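You operate a simulated robot arm through the tools that you are given. There is no shell and no other tool. Be economical: measure what you need, move in short steps, check, and stop when the job is done.

You are at the controls of a simulated robot arm. One attempt, no reset.

## Task
Take the 62 round block from the grey bench top and put it on top of the blue pad.

It is judged by the outcome, as a careful person would: the job done as asked, and still so three seconds after it is handed in. It fails if anything else is knocked over, pushed out of place, dropped, spilled or broken.

## Robot
A 6-joint arm with a two-finger parallel gripper, fixed in place. Base frame: the origin is at the foot of the arm, x ahead of it, y to its left, z up; the work surface is at about z = 0. Lengths are in mm, angles in degrees, forces in N, time in s.
With the tool pointing down near the work surface it reaches from about 140 to 580 mm from the base axis. Its first joint turns from -66.0 to 66.0 degrees. Payload 2.1 kg.
The tool frame sits at the grasp point between the pads (the TCP): z along the fingers, y along the line on which they close. The tips reach 30 mm beyond it. Largest opening 94 mm; finger width 28, thickness 10; the body of the gripper, 50 by 96 mm, starts 55 mm behind the TCP.
Orientation is told as [roll, pitch, yaw] about the base's x, y, z axes, in that order, counted from this pose: with the fingers straight down and closing along the base's y, the tool's x points along the base's -x, its y along +y and its z along -z.

## Interface
- The arm moves only by the tool move_arm. Its argument "deltas" is a list of rows, each a list of 7 numbers: the closure, from 0 (fully open) to 1 (shut), then the shift along the tool's x, y, z in mm, then the turn, a rotation vector about the tool's x, y, z in degrees. In form: [[claw, x, y, z, ax, ay, az], ...]. A call has 1 to 8 rows; each row shifts and turns the commanded pose from where the row before left it, along the tool's axes as they then stand. Rows are played at 5 a second. More than 50 mm and 8.6 degrees between two rows, or a gripper value outside its range, and nothing of the call is played. Where a pose cannot be reached the arm comes as near as it can. A force on the tool above 40 N (or 10 N above the force at the start of the call, whichever is more), or a blocked arm, ends the call early, and 0.2 s more pass. The fingers move at their own pace (about 72 mm/s each) and stop on an object; they squeeze with about 35 N. The grip force told is the motor's: it shows also when the fingers shut on nothing. Time passes only in rows, and 0.2 s behind the last, so rows that do not move let the fingers close. The reply holds the time, the measured pose of the TCP, the force on the tool along the base axes, the opening and the grip force, in the units named above and with some noise.
- Cameras (640 x 400 px; columns grow to the right, rows downward): "scene" is fixed at [27.2, -347.5, 499.6]; the picture's right is [0.95, -0.32, 0.00], its down [-0.15, -0.46, -0.88] and it looks along [0.28, 0.83, -0.48] (base axes); focal length 339 px, centre (320, 200). "wrist" rides on the gripper at [76, 14, -102] in the tool frame; the picture's right is [-0.18, 0.98, 0.00], its down [-0.75, -0.14, -0.64] and it looks along [-0.63, -0.12, 0.77] (tool axes); focal length 243 px, centre (320, 200). There is no depth. A picture from a camera that has moved, and an enlarged one, comes with that camera's place and axes in the base frame and with its lens. The place of the scene camera against the robot may be out by one fixed shift of up to 12 mm in any direction.
- camera(camera): a new picture of that camera. It takes no simulated time.
- inspect(camera, box): a new picture of the part [left, top, right, bottom] of that camera's present view, enlarged. It takes no simulated time.
- close_job(): hands the job in; it is judged then, once.

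Work in short steps. Places have to be worked out from the pictures, the camera data and where the tool is seen: move nearer, look again, correct. Check each grasp and each placing, and mend what went wrong. You have 90 turns and 42 pictures in all, those below and enlarged ones among them. Open the gripper and draw the arm clear of the work before you hand the job in, unless the task says otherwise; then end with one line.

The tools are called by a JSON object that holds its "method" and its "body". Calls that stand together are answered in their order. move_arm: Moves the arm, as the interface text tells. Its arguments: {"type":"object","properties":{"deltas":{"type":"array","items":{"type":"array","items":{"type":"number"}}}},"required":["deltas"]} The other tools are called the same way: camera (camera) takes a picture; inspect (camera, box) takes an enlarged picture of a part of a camera's view; close_job () hands the job in.

At the start:

```text
time: 0.0
ee_pos: [231.2, 292.8, 267.8]
ee_rot: [-0.1, 0.0, 0.0]
ft_force: [0.6, -0.4, 0.6]
opening: 94.1
grip_force: 0.2
```

scene: 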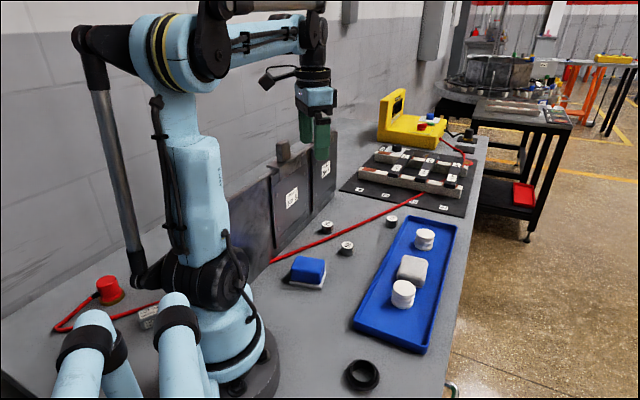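
wrist: 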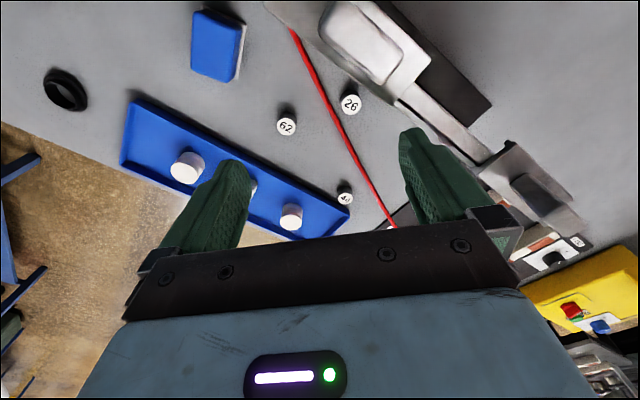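

I'll inspect the numbered blocks and the blue items closely before moving.

{"method": "inspect", "body": {"camera": "wrist", "box": [180, 0, 380, 125]}}

{"method": "inspect", "body": {"camera": "scene", "box": [260, 200, 420, 300]}}

```text
3.20 times, centred on (280, 62) of wrist
camera zoom: at [156.0, 306.5, 369.4], right [0.18, 0.98, 0.0], down [0.75, -0.14, 0.64], along [0.63, -0.12, -0.77], focal length 776 px, centre (448, 640)
```

zoom: 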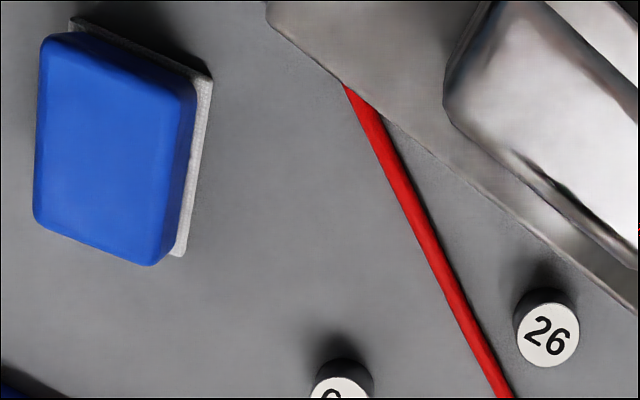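

```text
4.00 times, centred on (340, 250) of scene
camera zoom: at [27.2, -347.5, 499.6], right [0.95, -0.32, 0.0], down [-0.15, -0.46, -0.88], along [0.28, 0.83, -0.48], focal length 1357 px, centre (240, 0)
```

zoom: 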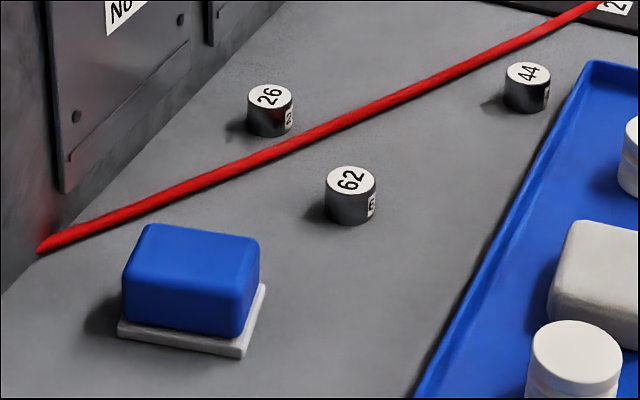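

The target 62 block is at about (293, 229), and the pad is the blue slab on the white base. I'll move above the block with the gripper part closed and look again.

{"method": "move_arm", "body": {"deltas": [[0.3, -15, -16, 25, 0, 0, 0], [0.3, -15, -16, 30, 0, 0, 0], [0.3, -14, -16, 30, 0, 0, 0], [0.3, -10, -15, 30, 0, 0, 0], [0.3, 0, 0, 0, 0, 0, 0]]}}

{"method": "camera", "body": {"camera": "wrist"}}

```text
time: 1.2
ee_pos: [284.7, 228.7, 155.9]
ee_rot: [0.1, -0.1, 0.1]
ft_force: [0.4, -1.0, 0.1]
opening: 65.5
grip_force: 0.1
```

```text
37 pictures are left
camera wrist: at [209.8, 243.1, 256.4], right [0.18, 0.98, 0.0], down [0.75, -0.14, 0.64], along [0.63, -0.12, -0.77], focal length 243 px, centre (320, 200)
```

wrist: 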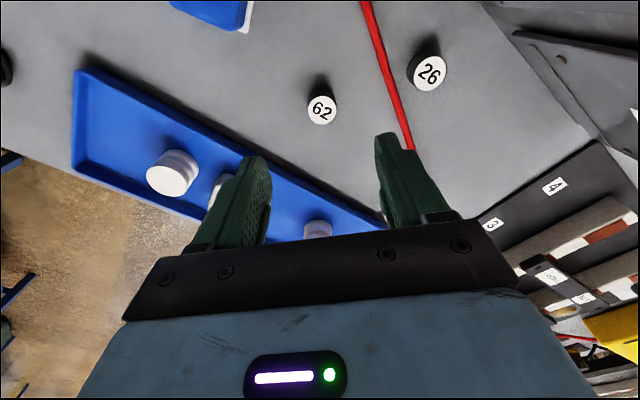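

Block 62's top is refined to about (292, 228), and its height to about 21 mm. The cable and tray are both clear of the fingers, so I'll descend part way and check.

{"method": "move_arm", "body": {"deltas": [[0.3, -7.5, 0, 30, 0, 0, 0], [0.3, 0, 0, 30, 0, 0, 0], [0.3, 0, 0, 30, 0, 0, 0], [0.3, 0, 0, 0, 0, 0, 0]]}}

{"method": "camera", "body": {"camera": "wrist"}}

{"method": "inspect", "body": {"camera": "scene", "box": [260, 170, 420, 270]}}

```text
time: 2.2
ee_pos: [292.4, 229.0, 63.1]
ee_rot: [0.0, 0.0, 0.1]
ft_force: [-0.6, -0.8, 0.6]
opening: 65.7
grip_force: 0.0
```

```text
36 pictures are left
camera wrist: at [217.3, 243.6, 165.1], right [0.18, 0.98, 0.0], down [0.75, -0.14, 0.64], along [0.63, -0.12, -0.77], focal length 243 px, centre (320, 200)
```

wrist: 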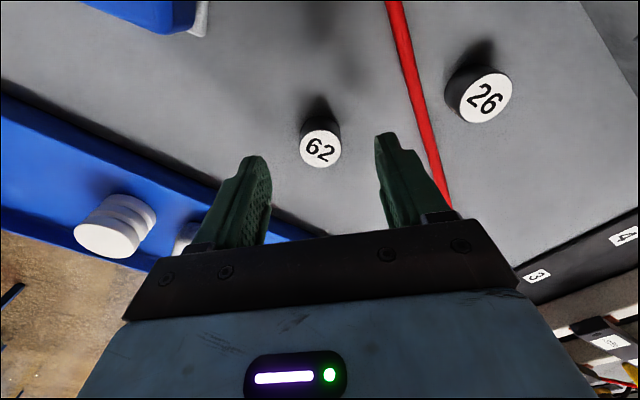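

```text
4.00 times, centred on (340, 220) of scene
camera zoom: at [27.2, -347.5, 499.6], right [0.95, -0.32, 0.0], down [-0.15, -0.46, -0.88], along [0.28, 0.83, -0.48], focal length 1357 px, centre (240, 120)
```

zoom: 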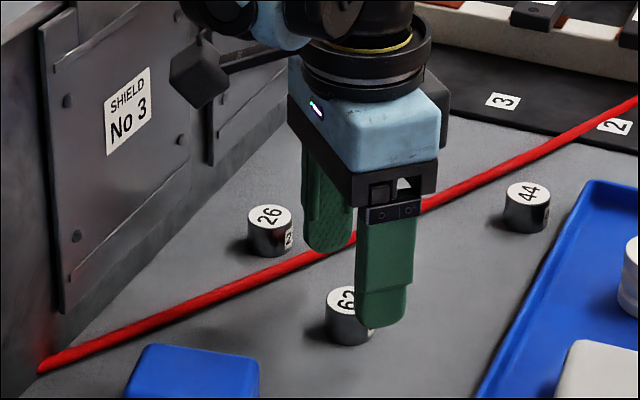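

The block sits at (292.7, 229.2), centred between the fingers. I'll descend 28 mm and close.

{"method": "move_arm", "body": {"deltas": [[0.3, 0, 0, 14, 0, 0, 0], [0.3, 0, 0, 14, 0, 0, 0], [0.3, 0, 0, 0, 0, 0, 0], [0.9, 0, 0, 0, 0, 0, 0], [0.9, 0, 0, 0, 0, 0, 0], [0.9, 0, 0, 0, 0, 0, 0]]}}

{"method": "camera", "body": {"camera": "wrist"}}

```text
time: 3.6
ee_pos: [293.3, 230.2, 36.4]
ee_rot: [0.0, 0.0, 0.1]
ft_force: [0.1, 0.4, 0.5]
opening: 27.9
grip_force: 34.8
```

```text
34 pictures are left
camera wrist: at [216.9, 244.0, 137.2], right [0.18, 0.98, 0.0], down [0.75, -0.14, 0.64], along [0.63, -0.12, -0.77], focal length 243 px, centre (320, 200)
```

wrist: 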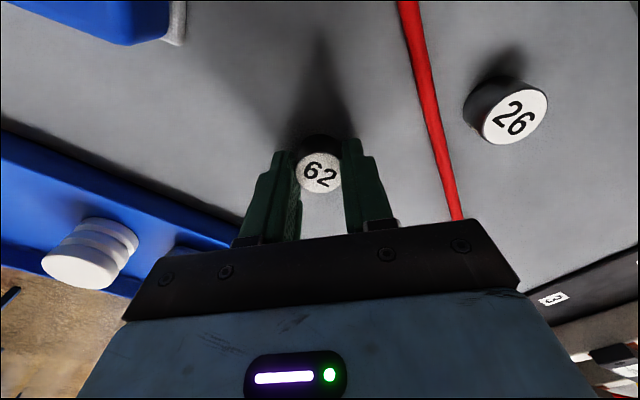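

Block gripped (opening 27.9 mm). I'll lift it and move back toward the pad, which I estimate at (180, 177) with its top near z 40, stopping short of it to look.

{"method": "move_arm", "body": {"deltas": [[0.9, 0, 0, 20, 0, 0, 0]]}}

```text
time: 4.0
ee_pos: [293.5, 229.3, 30.1]
ee_rot: [-0.1, 0.1, 0.0]
ft_force: [-2.3, 1.2, 44.1]
opening: 28.0
grip_force: 34.5
stopped in row 1: the force on the tool passed its limit (the readings are from after the stop); the commanded pose is now the measured one
```

That was my mistake: I gave the lift the wrong sign, since tool +z points down. It pressed the fingertips onto the bench at 44 N until the force limit stopped it. I'll back off, open, regrip about 6 mm higher, and check the block.

{"method": "move_arm", "body": {"deltas": [[0.9, 0, 0, 0, 0, 0, 0], [0.4, 0, 0, 0, 0, 0, 0], [0.4, 0, 0, 0, 0, 0, 0], [0.4, 0, 0, -6, 0, 0, 0], [0.4, 0, 0, 0, 0, 0, 0]]}}

{"method": "camera", "body": {"camera": "wrist"}}

{"method": "inspect", "body": {"camera": "scene", "box": [260, 170, 420, 270]}}

```text
time: 4.3
ee_pos: [293.7, 231.4, 30.3]
ee_rot: [-0.1, 0.1, 0.1]
ft_force: [-1.5, -0.5, 12.7]
opening: 28.1
grip_force: 35.2
stopped in row 1: the force on the tool passed its limit (the readings are from after the stop); the commanded pose is now the measured one
```

```text
33 pictures are left
camera wrist: at [217.6, 244.6, 131.8], right [0.18, 0.98, 0.0], down [0.76, -0.14, 0.64], along [0.63, -0.12, -0.77], focal length 243 px, centre (320, 200)
```

wrist: 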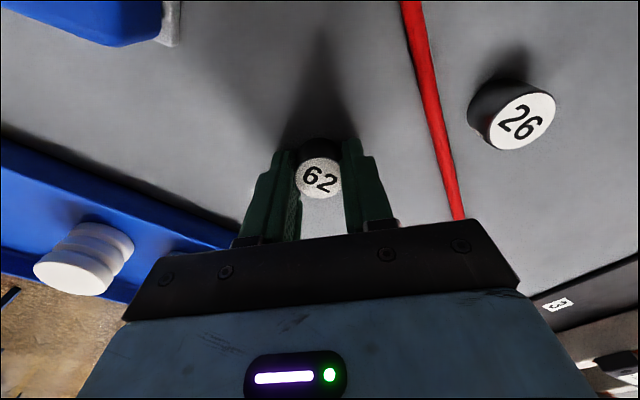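

```text
4.00 times, centred on (340, 220) of scene
camera zoom: at [27.2, -347.5, 499.6], right [0.95, -0.32, 0.0], down [-0.15, -0.46, -0.88], along [0.28, 0.83, -0.48], focal length 1357 px, centre (240, 120)
```

zoom: 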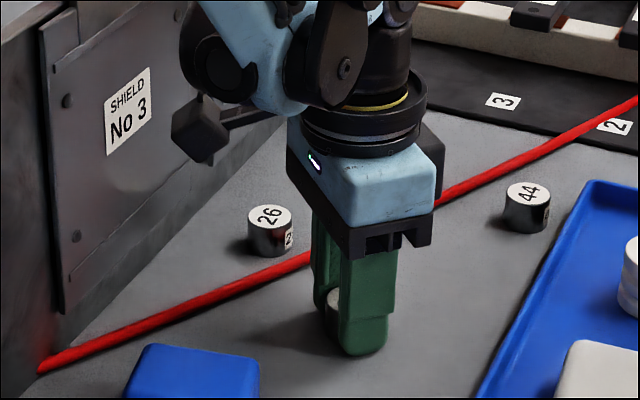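

The block is still upright and nothing else was disturbed. Residual contact force is 12.7 N, so I'll raise 1 mm, open partly, rise to TCP z 36 and regrip.

{"method": "move_arm", "body": {"deltas": [[0.9, 0, 0, -1, 0, 0, 0], [0.6, 0, 0, 0, 0, 0, 0], [0.5, 0, 0, 0, 0, 0, 0], [0.5, 0, 0, -5, 0, 0, 0], [0.5, 0, 0, 0, 0, 0, 0]]}}

{"method": "camera", "body": {"camera": "wrist"}}

```text
time: 5.5
ee_pos: [294.3, 230.1, 35.5]
ee_rot: [-0.1, 0.2, 0.2]
ft_force: [-0.4, 0.8, 0.1]
opening: 47.1
grip_force: 0.0
```

```text
31 pictures are left
camera wrist: at [217.6, 244.6, 137.5], right [0.18, 0.98, 0.0], down [0.76, -0.14, 0.64], along [0.63, -0.12, -0.77], focal length 243 px, centre (320, 200)
```

wrist: 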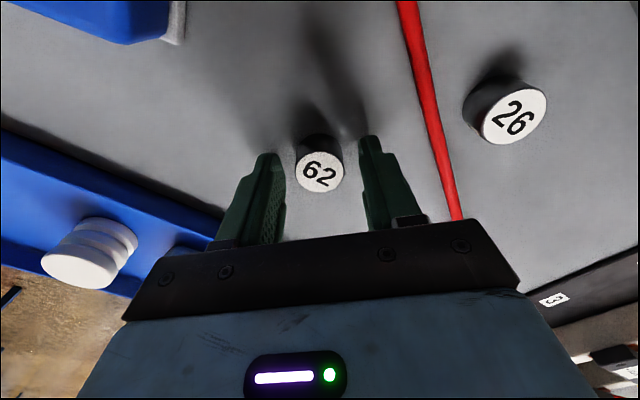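

The block is upright and centred between the fingers. I'll close on it, then lift with tool -z.

{"method": "move_arm", "body": {"deltas": [[0.9, 0, 0, 0, 0, 0, 0], [0.9, 0, 0, 0, 0, 0, 0], [0.9, 0, 0, 0, 0, 0, 0], [0.9, 0, 0, -20, 0, 0, 0], [0.9, 0, 0, -30, 0, 0, 0], [0.9, 0, 0, -30, 0, 0, 0], [0.9, 0, 0, -20, 0, 0, 0], [0.9, 0, 0, 0, 0, 0, 0]]}}

```text
time: 7.3
ee_pos: [292.1, 230.5, 136.1]
ee_rot: [-0.1, 0.1, 0.0]
ft_force: [0.3, -1.0, -1.2]
opening: 28.0
grip_force: 35.0
```

Block is held (28.0 mm) at z 136. I'll move back toward the pad to about (220, 185) and look.

{"method": "move_arm", "body": {"deltas": [[0.9, 18, -11, 0, 0, 0, 0], [0.9, 18, -11, 0, 0, 0, 0], [0.9, 18, -11, 0, 0, 0, 0], [0.9, 18, -12, 0, 0, 0, 0], [0.9, 0, 0, 0, 0, 0, 0]]}}

{"method": "camera", "body": {"camera": "wrist"}}

{"method": "inspect", "body": {"camera": "scene", "box": [240, 200, 400, 300]}}

```text
time: 8.5
ee_pos: [221.6, 184.1, 135.5]
ee_rot: [-0.1, 0.2, 0.1]
ft_force: [-0.7, 0.1, -1.1]
opening: 27.8
grip_force: 35.1
```

```text
30 pictures are left
camera wrist: at [145.9, 198.2, 236.9], right [0.18, 0.98, 0.0], down [0.76, -0.14, 0.64], along [0.63, -0.12, -0.77], focal length 243 px, centre (320, 200)
```

wrist: 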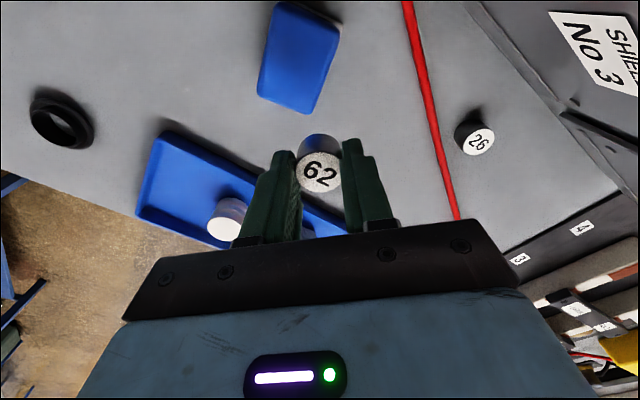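

```text
4.00 times, centred on (320, 250) of scene
camera zoom: at [27.2, -347.5, 499.6], right [0.95, -0.32, 0.0], down [-0.15, -0.46, -0.88], along [0.28, 0.83, -0.48], focal length 1357 px, centre (320, 0)
```

zoom: 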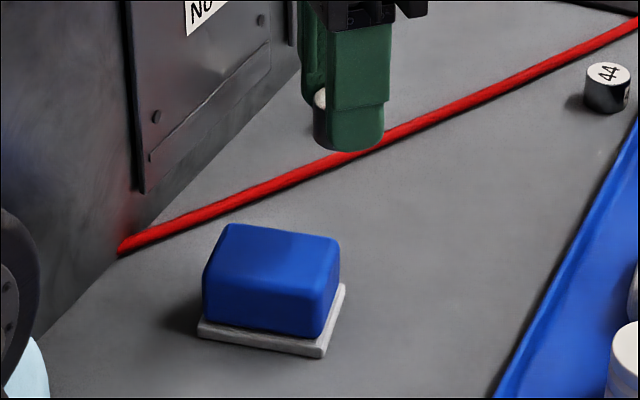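

Triangulating the two wrist views puts the pad centre near (177, 176), with its top at about z 37. I'll hover above it and verify.

{"method": "move_arm", "body": {"deltas": [[0.9, 15, -3, 0, 0, 0, 0], [0.9, 15, -3, 0, 0, 0, 0], [0.9, 15, -2, 0, 0, 0, 0], [0.9, 0, 0, 0, 0, 0, 0]]}}

{"method": "camera", "body": {"camera": "wrist"}}

{"method": "inspect", "body": {"camera": "scene", "box": [240, 200, 400, 300]}}

```text
time: 9.5
ee_pos: [176.2, 175.7, 136.4]
ee_rot: [-0.1, 0.2, 0.1]
ft_force: [0.6, -0.7, -1.8]
opening: 27.8
grip_force: 34.7
```

```text
28 pictures are left
camera wrist: at [100.5, 190.6, 238.2], right [0.18, 0.98, 0.0], down [0.76, -0.14, 0.64], along [0.63, -0.12, -0.77], focal length 243 px, centre (320, 200)
```

wrist: 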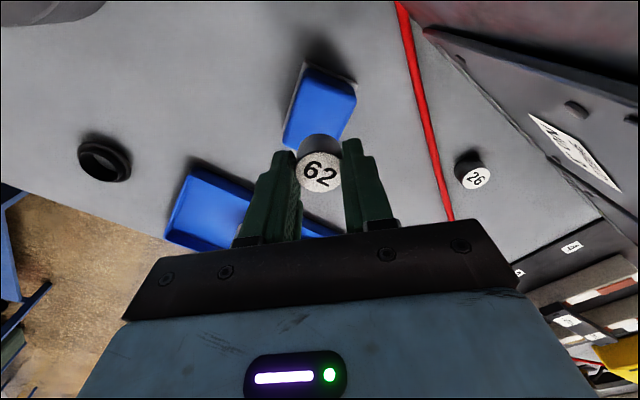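

```text
4.00 times, centred on (320, 250) of scene
camera zoom: at [27.2, -347.5, 499.6], right [0.95, -0.32, 0.0], down [-0.15, -0.46, -0.88], along [0.28, 0.83, -0.48], focal length 1357 px, centre (320, 0)
```

zoom: 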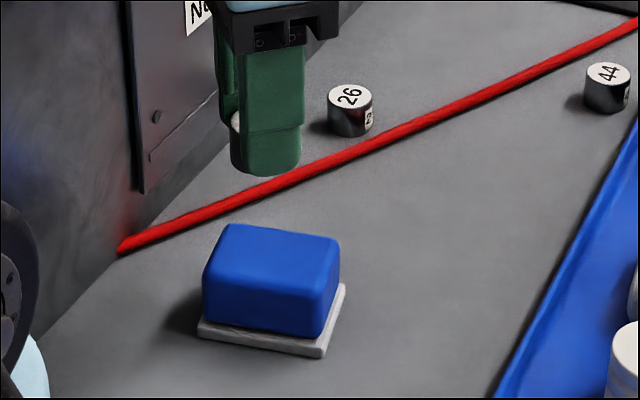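

I'll zoom in on the pad's edges in this view.

{"method": "inspect", "body": {"camera": "wrist", "box": [240, 50, 400, 150]}}

```text
4.00 times, centred on (320, 100) of wrist
camera zoom: at [100.5, 190.6, 238.2], right [0.18, 0.98, 0.0], down [0.76, -0.14, 0.64], along [0.63, -0.12, -0.77], focal length 970 px, centre (320, 600)
```

zoom: 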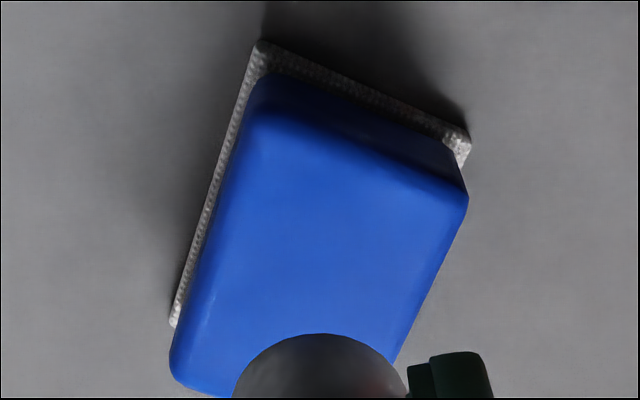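

The pad top centre works out at about (179, 174), with a top face of about 56 x 45 mm at z 37. I'll shift over it and descend to TCP z 82, which leaves the block about 9 mm above it.

{"method": "move_arm", "body": {"deltas": [[0.9, -3, -1.5, 15, 0, 0, 0], [0.9, 0, 0, 20, 0, 0, 0], [0.9, 0, 0, 19, 0, 0, 0], [0.9, 0, 0, 0, 0, 0, 0]]}}

{"method": "inspect", "body": {"camera": "scene", "box": [240, 200, 400, 300]}}

{"method": "inspect", "body": {"camera": "wrist", "box": [240, 80, 400, 180]}}

```text
time: 10.5
ee_pos: [179.6, 173.8, 81.1]
ee_rot: [-0.1, 0.1, 0.2]
ft_force: [-0.6, 0.3, -0.2]
opening: 27.8
grip_force: 35.0
```

```text
4.00 times, centred on (320, 250) of scene
camera zoom: at [27.2, -347.5, 499.6], right [0.95, -0.32, 0.0], down [-0.15, -0.46, -0.88], along [0.28, 0.83, -0.48], focal length 1357 px, centre (320, 0)
```

zoom: 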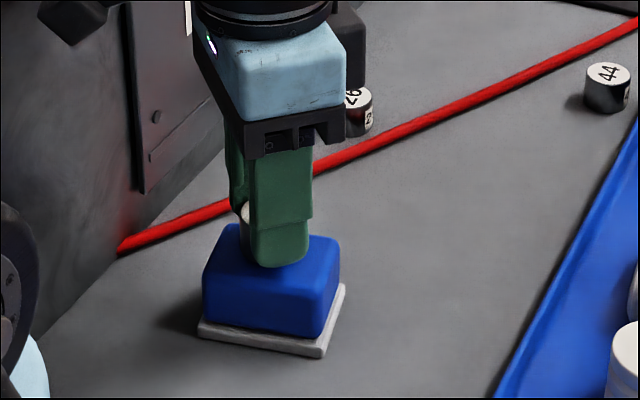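

```text
4.00 times, centred on (320, 130) of wrist
camera zoom: at [103.6, 189.1, 183.1], right [0.18, 0.98, 0.0], down [0.76, -0.14, 0.64], along [0.63, -0.12, -0.77], focal length 970 px, centre (320, 480)
```

zoom: 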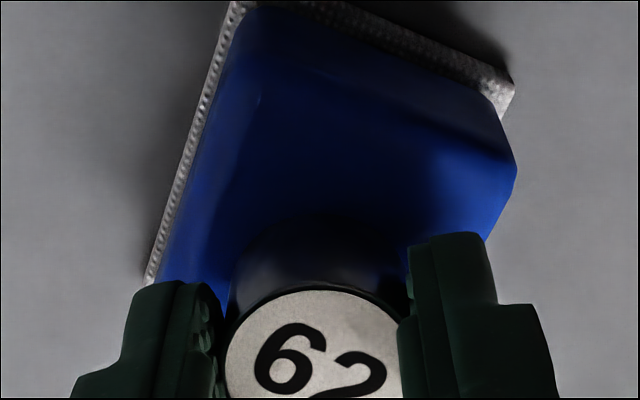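

The block is centred above the pad. I'll lower it in small steps while watching the force.

{"method": "move_arm", "body": {"deltas": [[0.9, 0, 0, 2, 0, 0, 0], [0.9, 0, 0, 2, 0, 0, 0], [0.9, 0, 0, 2, 0, 0, 0], [0.9, 0, 0, 0, 0, 0, 0]]}}

```text
time: 11.5
ee_pos: [180.1, 175.4, 75.8]
ee_rot: [-0.1, 0.3, 0.1]
ft_force: [-1.0, -3.8, 26.1]
opening: 28.2
grip_force: 35.0
```

Contact made (26 N) at TCP z about 76. I'll ease off a millimetre and check before releasing.

{"method": "move_arm", "body": {"deltas": [[0.9, 0, 0, -1, 0, 0, 0], [0.9, 0, 0, 0, 0, 0, 0]]}}

{"method": "inspect", "body": {"camera": "scene", "box": [240, 200, 400, 300]}}

```text
time: 12.1
ee_pos: [180.3, 174.9, 76.5]
ee_rot: [-0.2, 0.2, 0.0]
ft_force: [-0.4, 0.1, -1.6]
opening: 27.8
grip_force: 34.3
```

```text
4.00 times, centred on (320, 250) of scene
camera zoom: at [27.2, -347.5, 499.6], right [0.95, -0.32, 0.0], down [-0.15, -0.46, -0.88], along [0.28, 0.83, -0.48], focal length 1357 px, centre (320, 0)
```

zoom: 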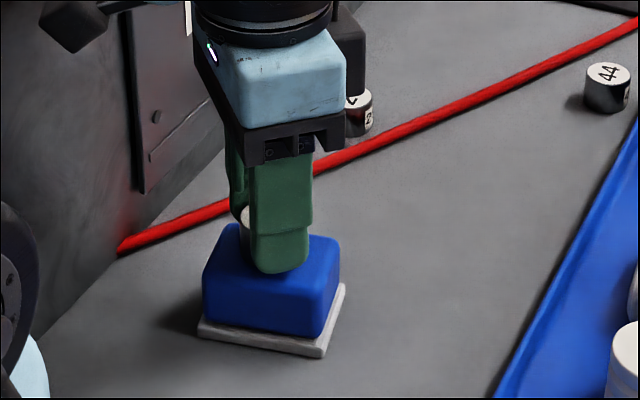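

The force is down to zero, so the block is within a millimetre of the pad surface. I'll release and lift straight up.

{"method": "move_arm", "body": {"deltas": [[0.65, 0, 0, 0.4, 0, 0, 0], [0.5, 0, 0, 0, 0, 0, 0], [0.4, 0, 0, 0, 0, 0, 0], [0.4, 0, 0, 0, 0, 0, 0], [0.4, 0, 0, -20, 0, 0, 0], [0.4, 0, 0, -40, 0, 0, 0], [0.4, 0, 0, -40, 0, 0, 0], [0.4, 0, 0, 0, 0, 0, 0]]}}

{"method": "camera", "body": {"camera": "wrist"}}

{"method": "inspect", "body": {"camera": "scene", "box": [240, 200, 400, 300]}}

```text
time: 13.9
ee_pos: [180.3, 176.6, 175.6]
ee_rot: [-0.2, 0.2, 0.2]
ft_force: [-0.5, 0.8, 0.1]
opening: 56.3
grip_force: 0.0
```

```text
22 pictures are left
camera wrist: at [104.8, 190.8, 277.1], right [0.18, 0.98, 0.0], down [0.76, -0.14, 0.64], along [0.63, -0.12, -0.77], focal length 243 px, centre (320, 200)
```

wrist: 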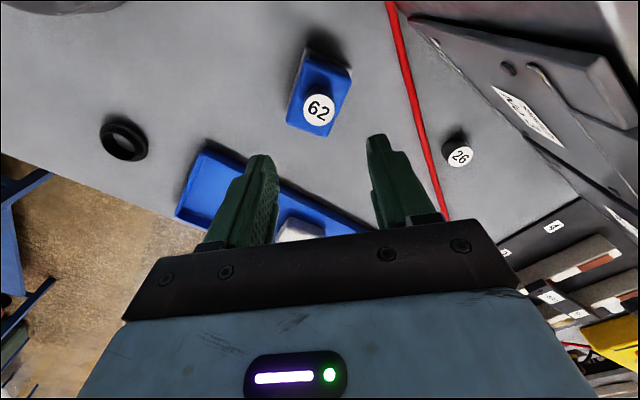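

```text
4.00 times, centred on (320, 250) of scene
camera zoom: at [27.2, -347.5, 499.6], right [0.95, -0.32, 0.0], down [-0.15, -0.46, -0.88], along [0.28, 0.83, -0.48], focal length 1357 px, centre (320, 0)
```

zoom: 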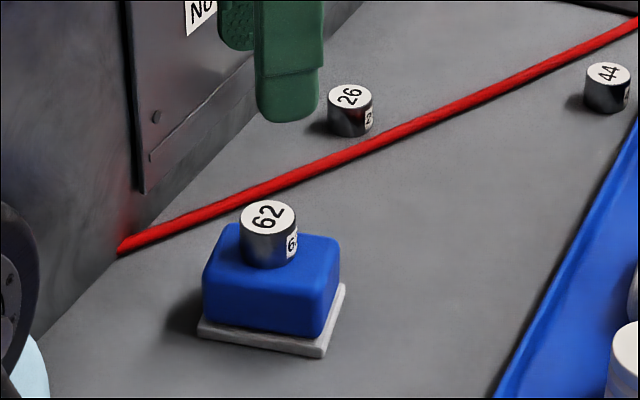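

The 62 block stands upright on the pad and everything else is in place. I'll open fully and draw the arm further clear.

{"method": "move_arm", "body": {"deltas": [[0, -10, 10, -30, 0, 0, 0], [0, -20, 20, -30, 0, 0, 0], [0, -20, 20, -20, 0, 0, 0], [0, 0, 20, 0, 0, 0, 0], [0, 0, 0, 0, 0, 0, 0]]}}

{"method": "camera", "body": {"camera": "scene"}}

```text
time: 15.1
ee_pos: [230.3, 245.6, 254.3]
ee_rot: [-0.1, 0.2, 0.1]
ft_force: [0.0, -1.1, -1.0]
opening: 93.9
grip_force: 0.0
```

```text
20 pictures are left
```

scene: 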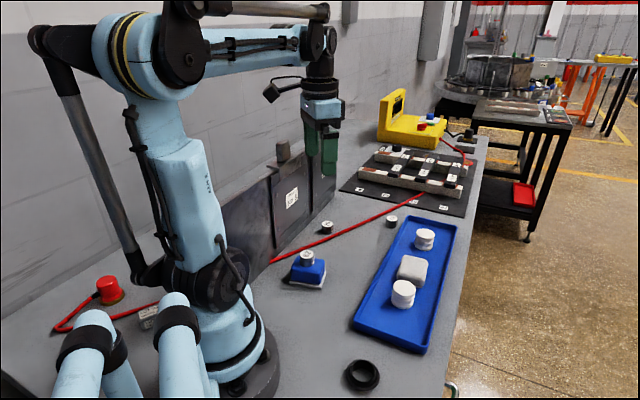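

The block is stable on the pad, the arm is clear and the gripper is open, so I'm handing in the job.

{"method": "close_job", "body": {}}

```text
The job is handed in.
```

The 62 round block is standing upright on the blue pad with nothing else moved, though an early lift in the wrong direction pressed the fingertips onto the bench (about 44 N) before I regripped.
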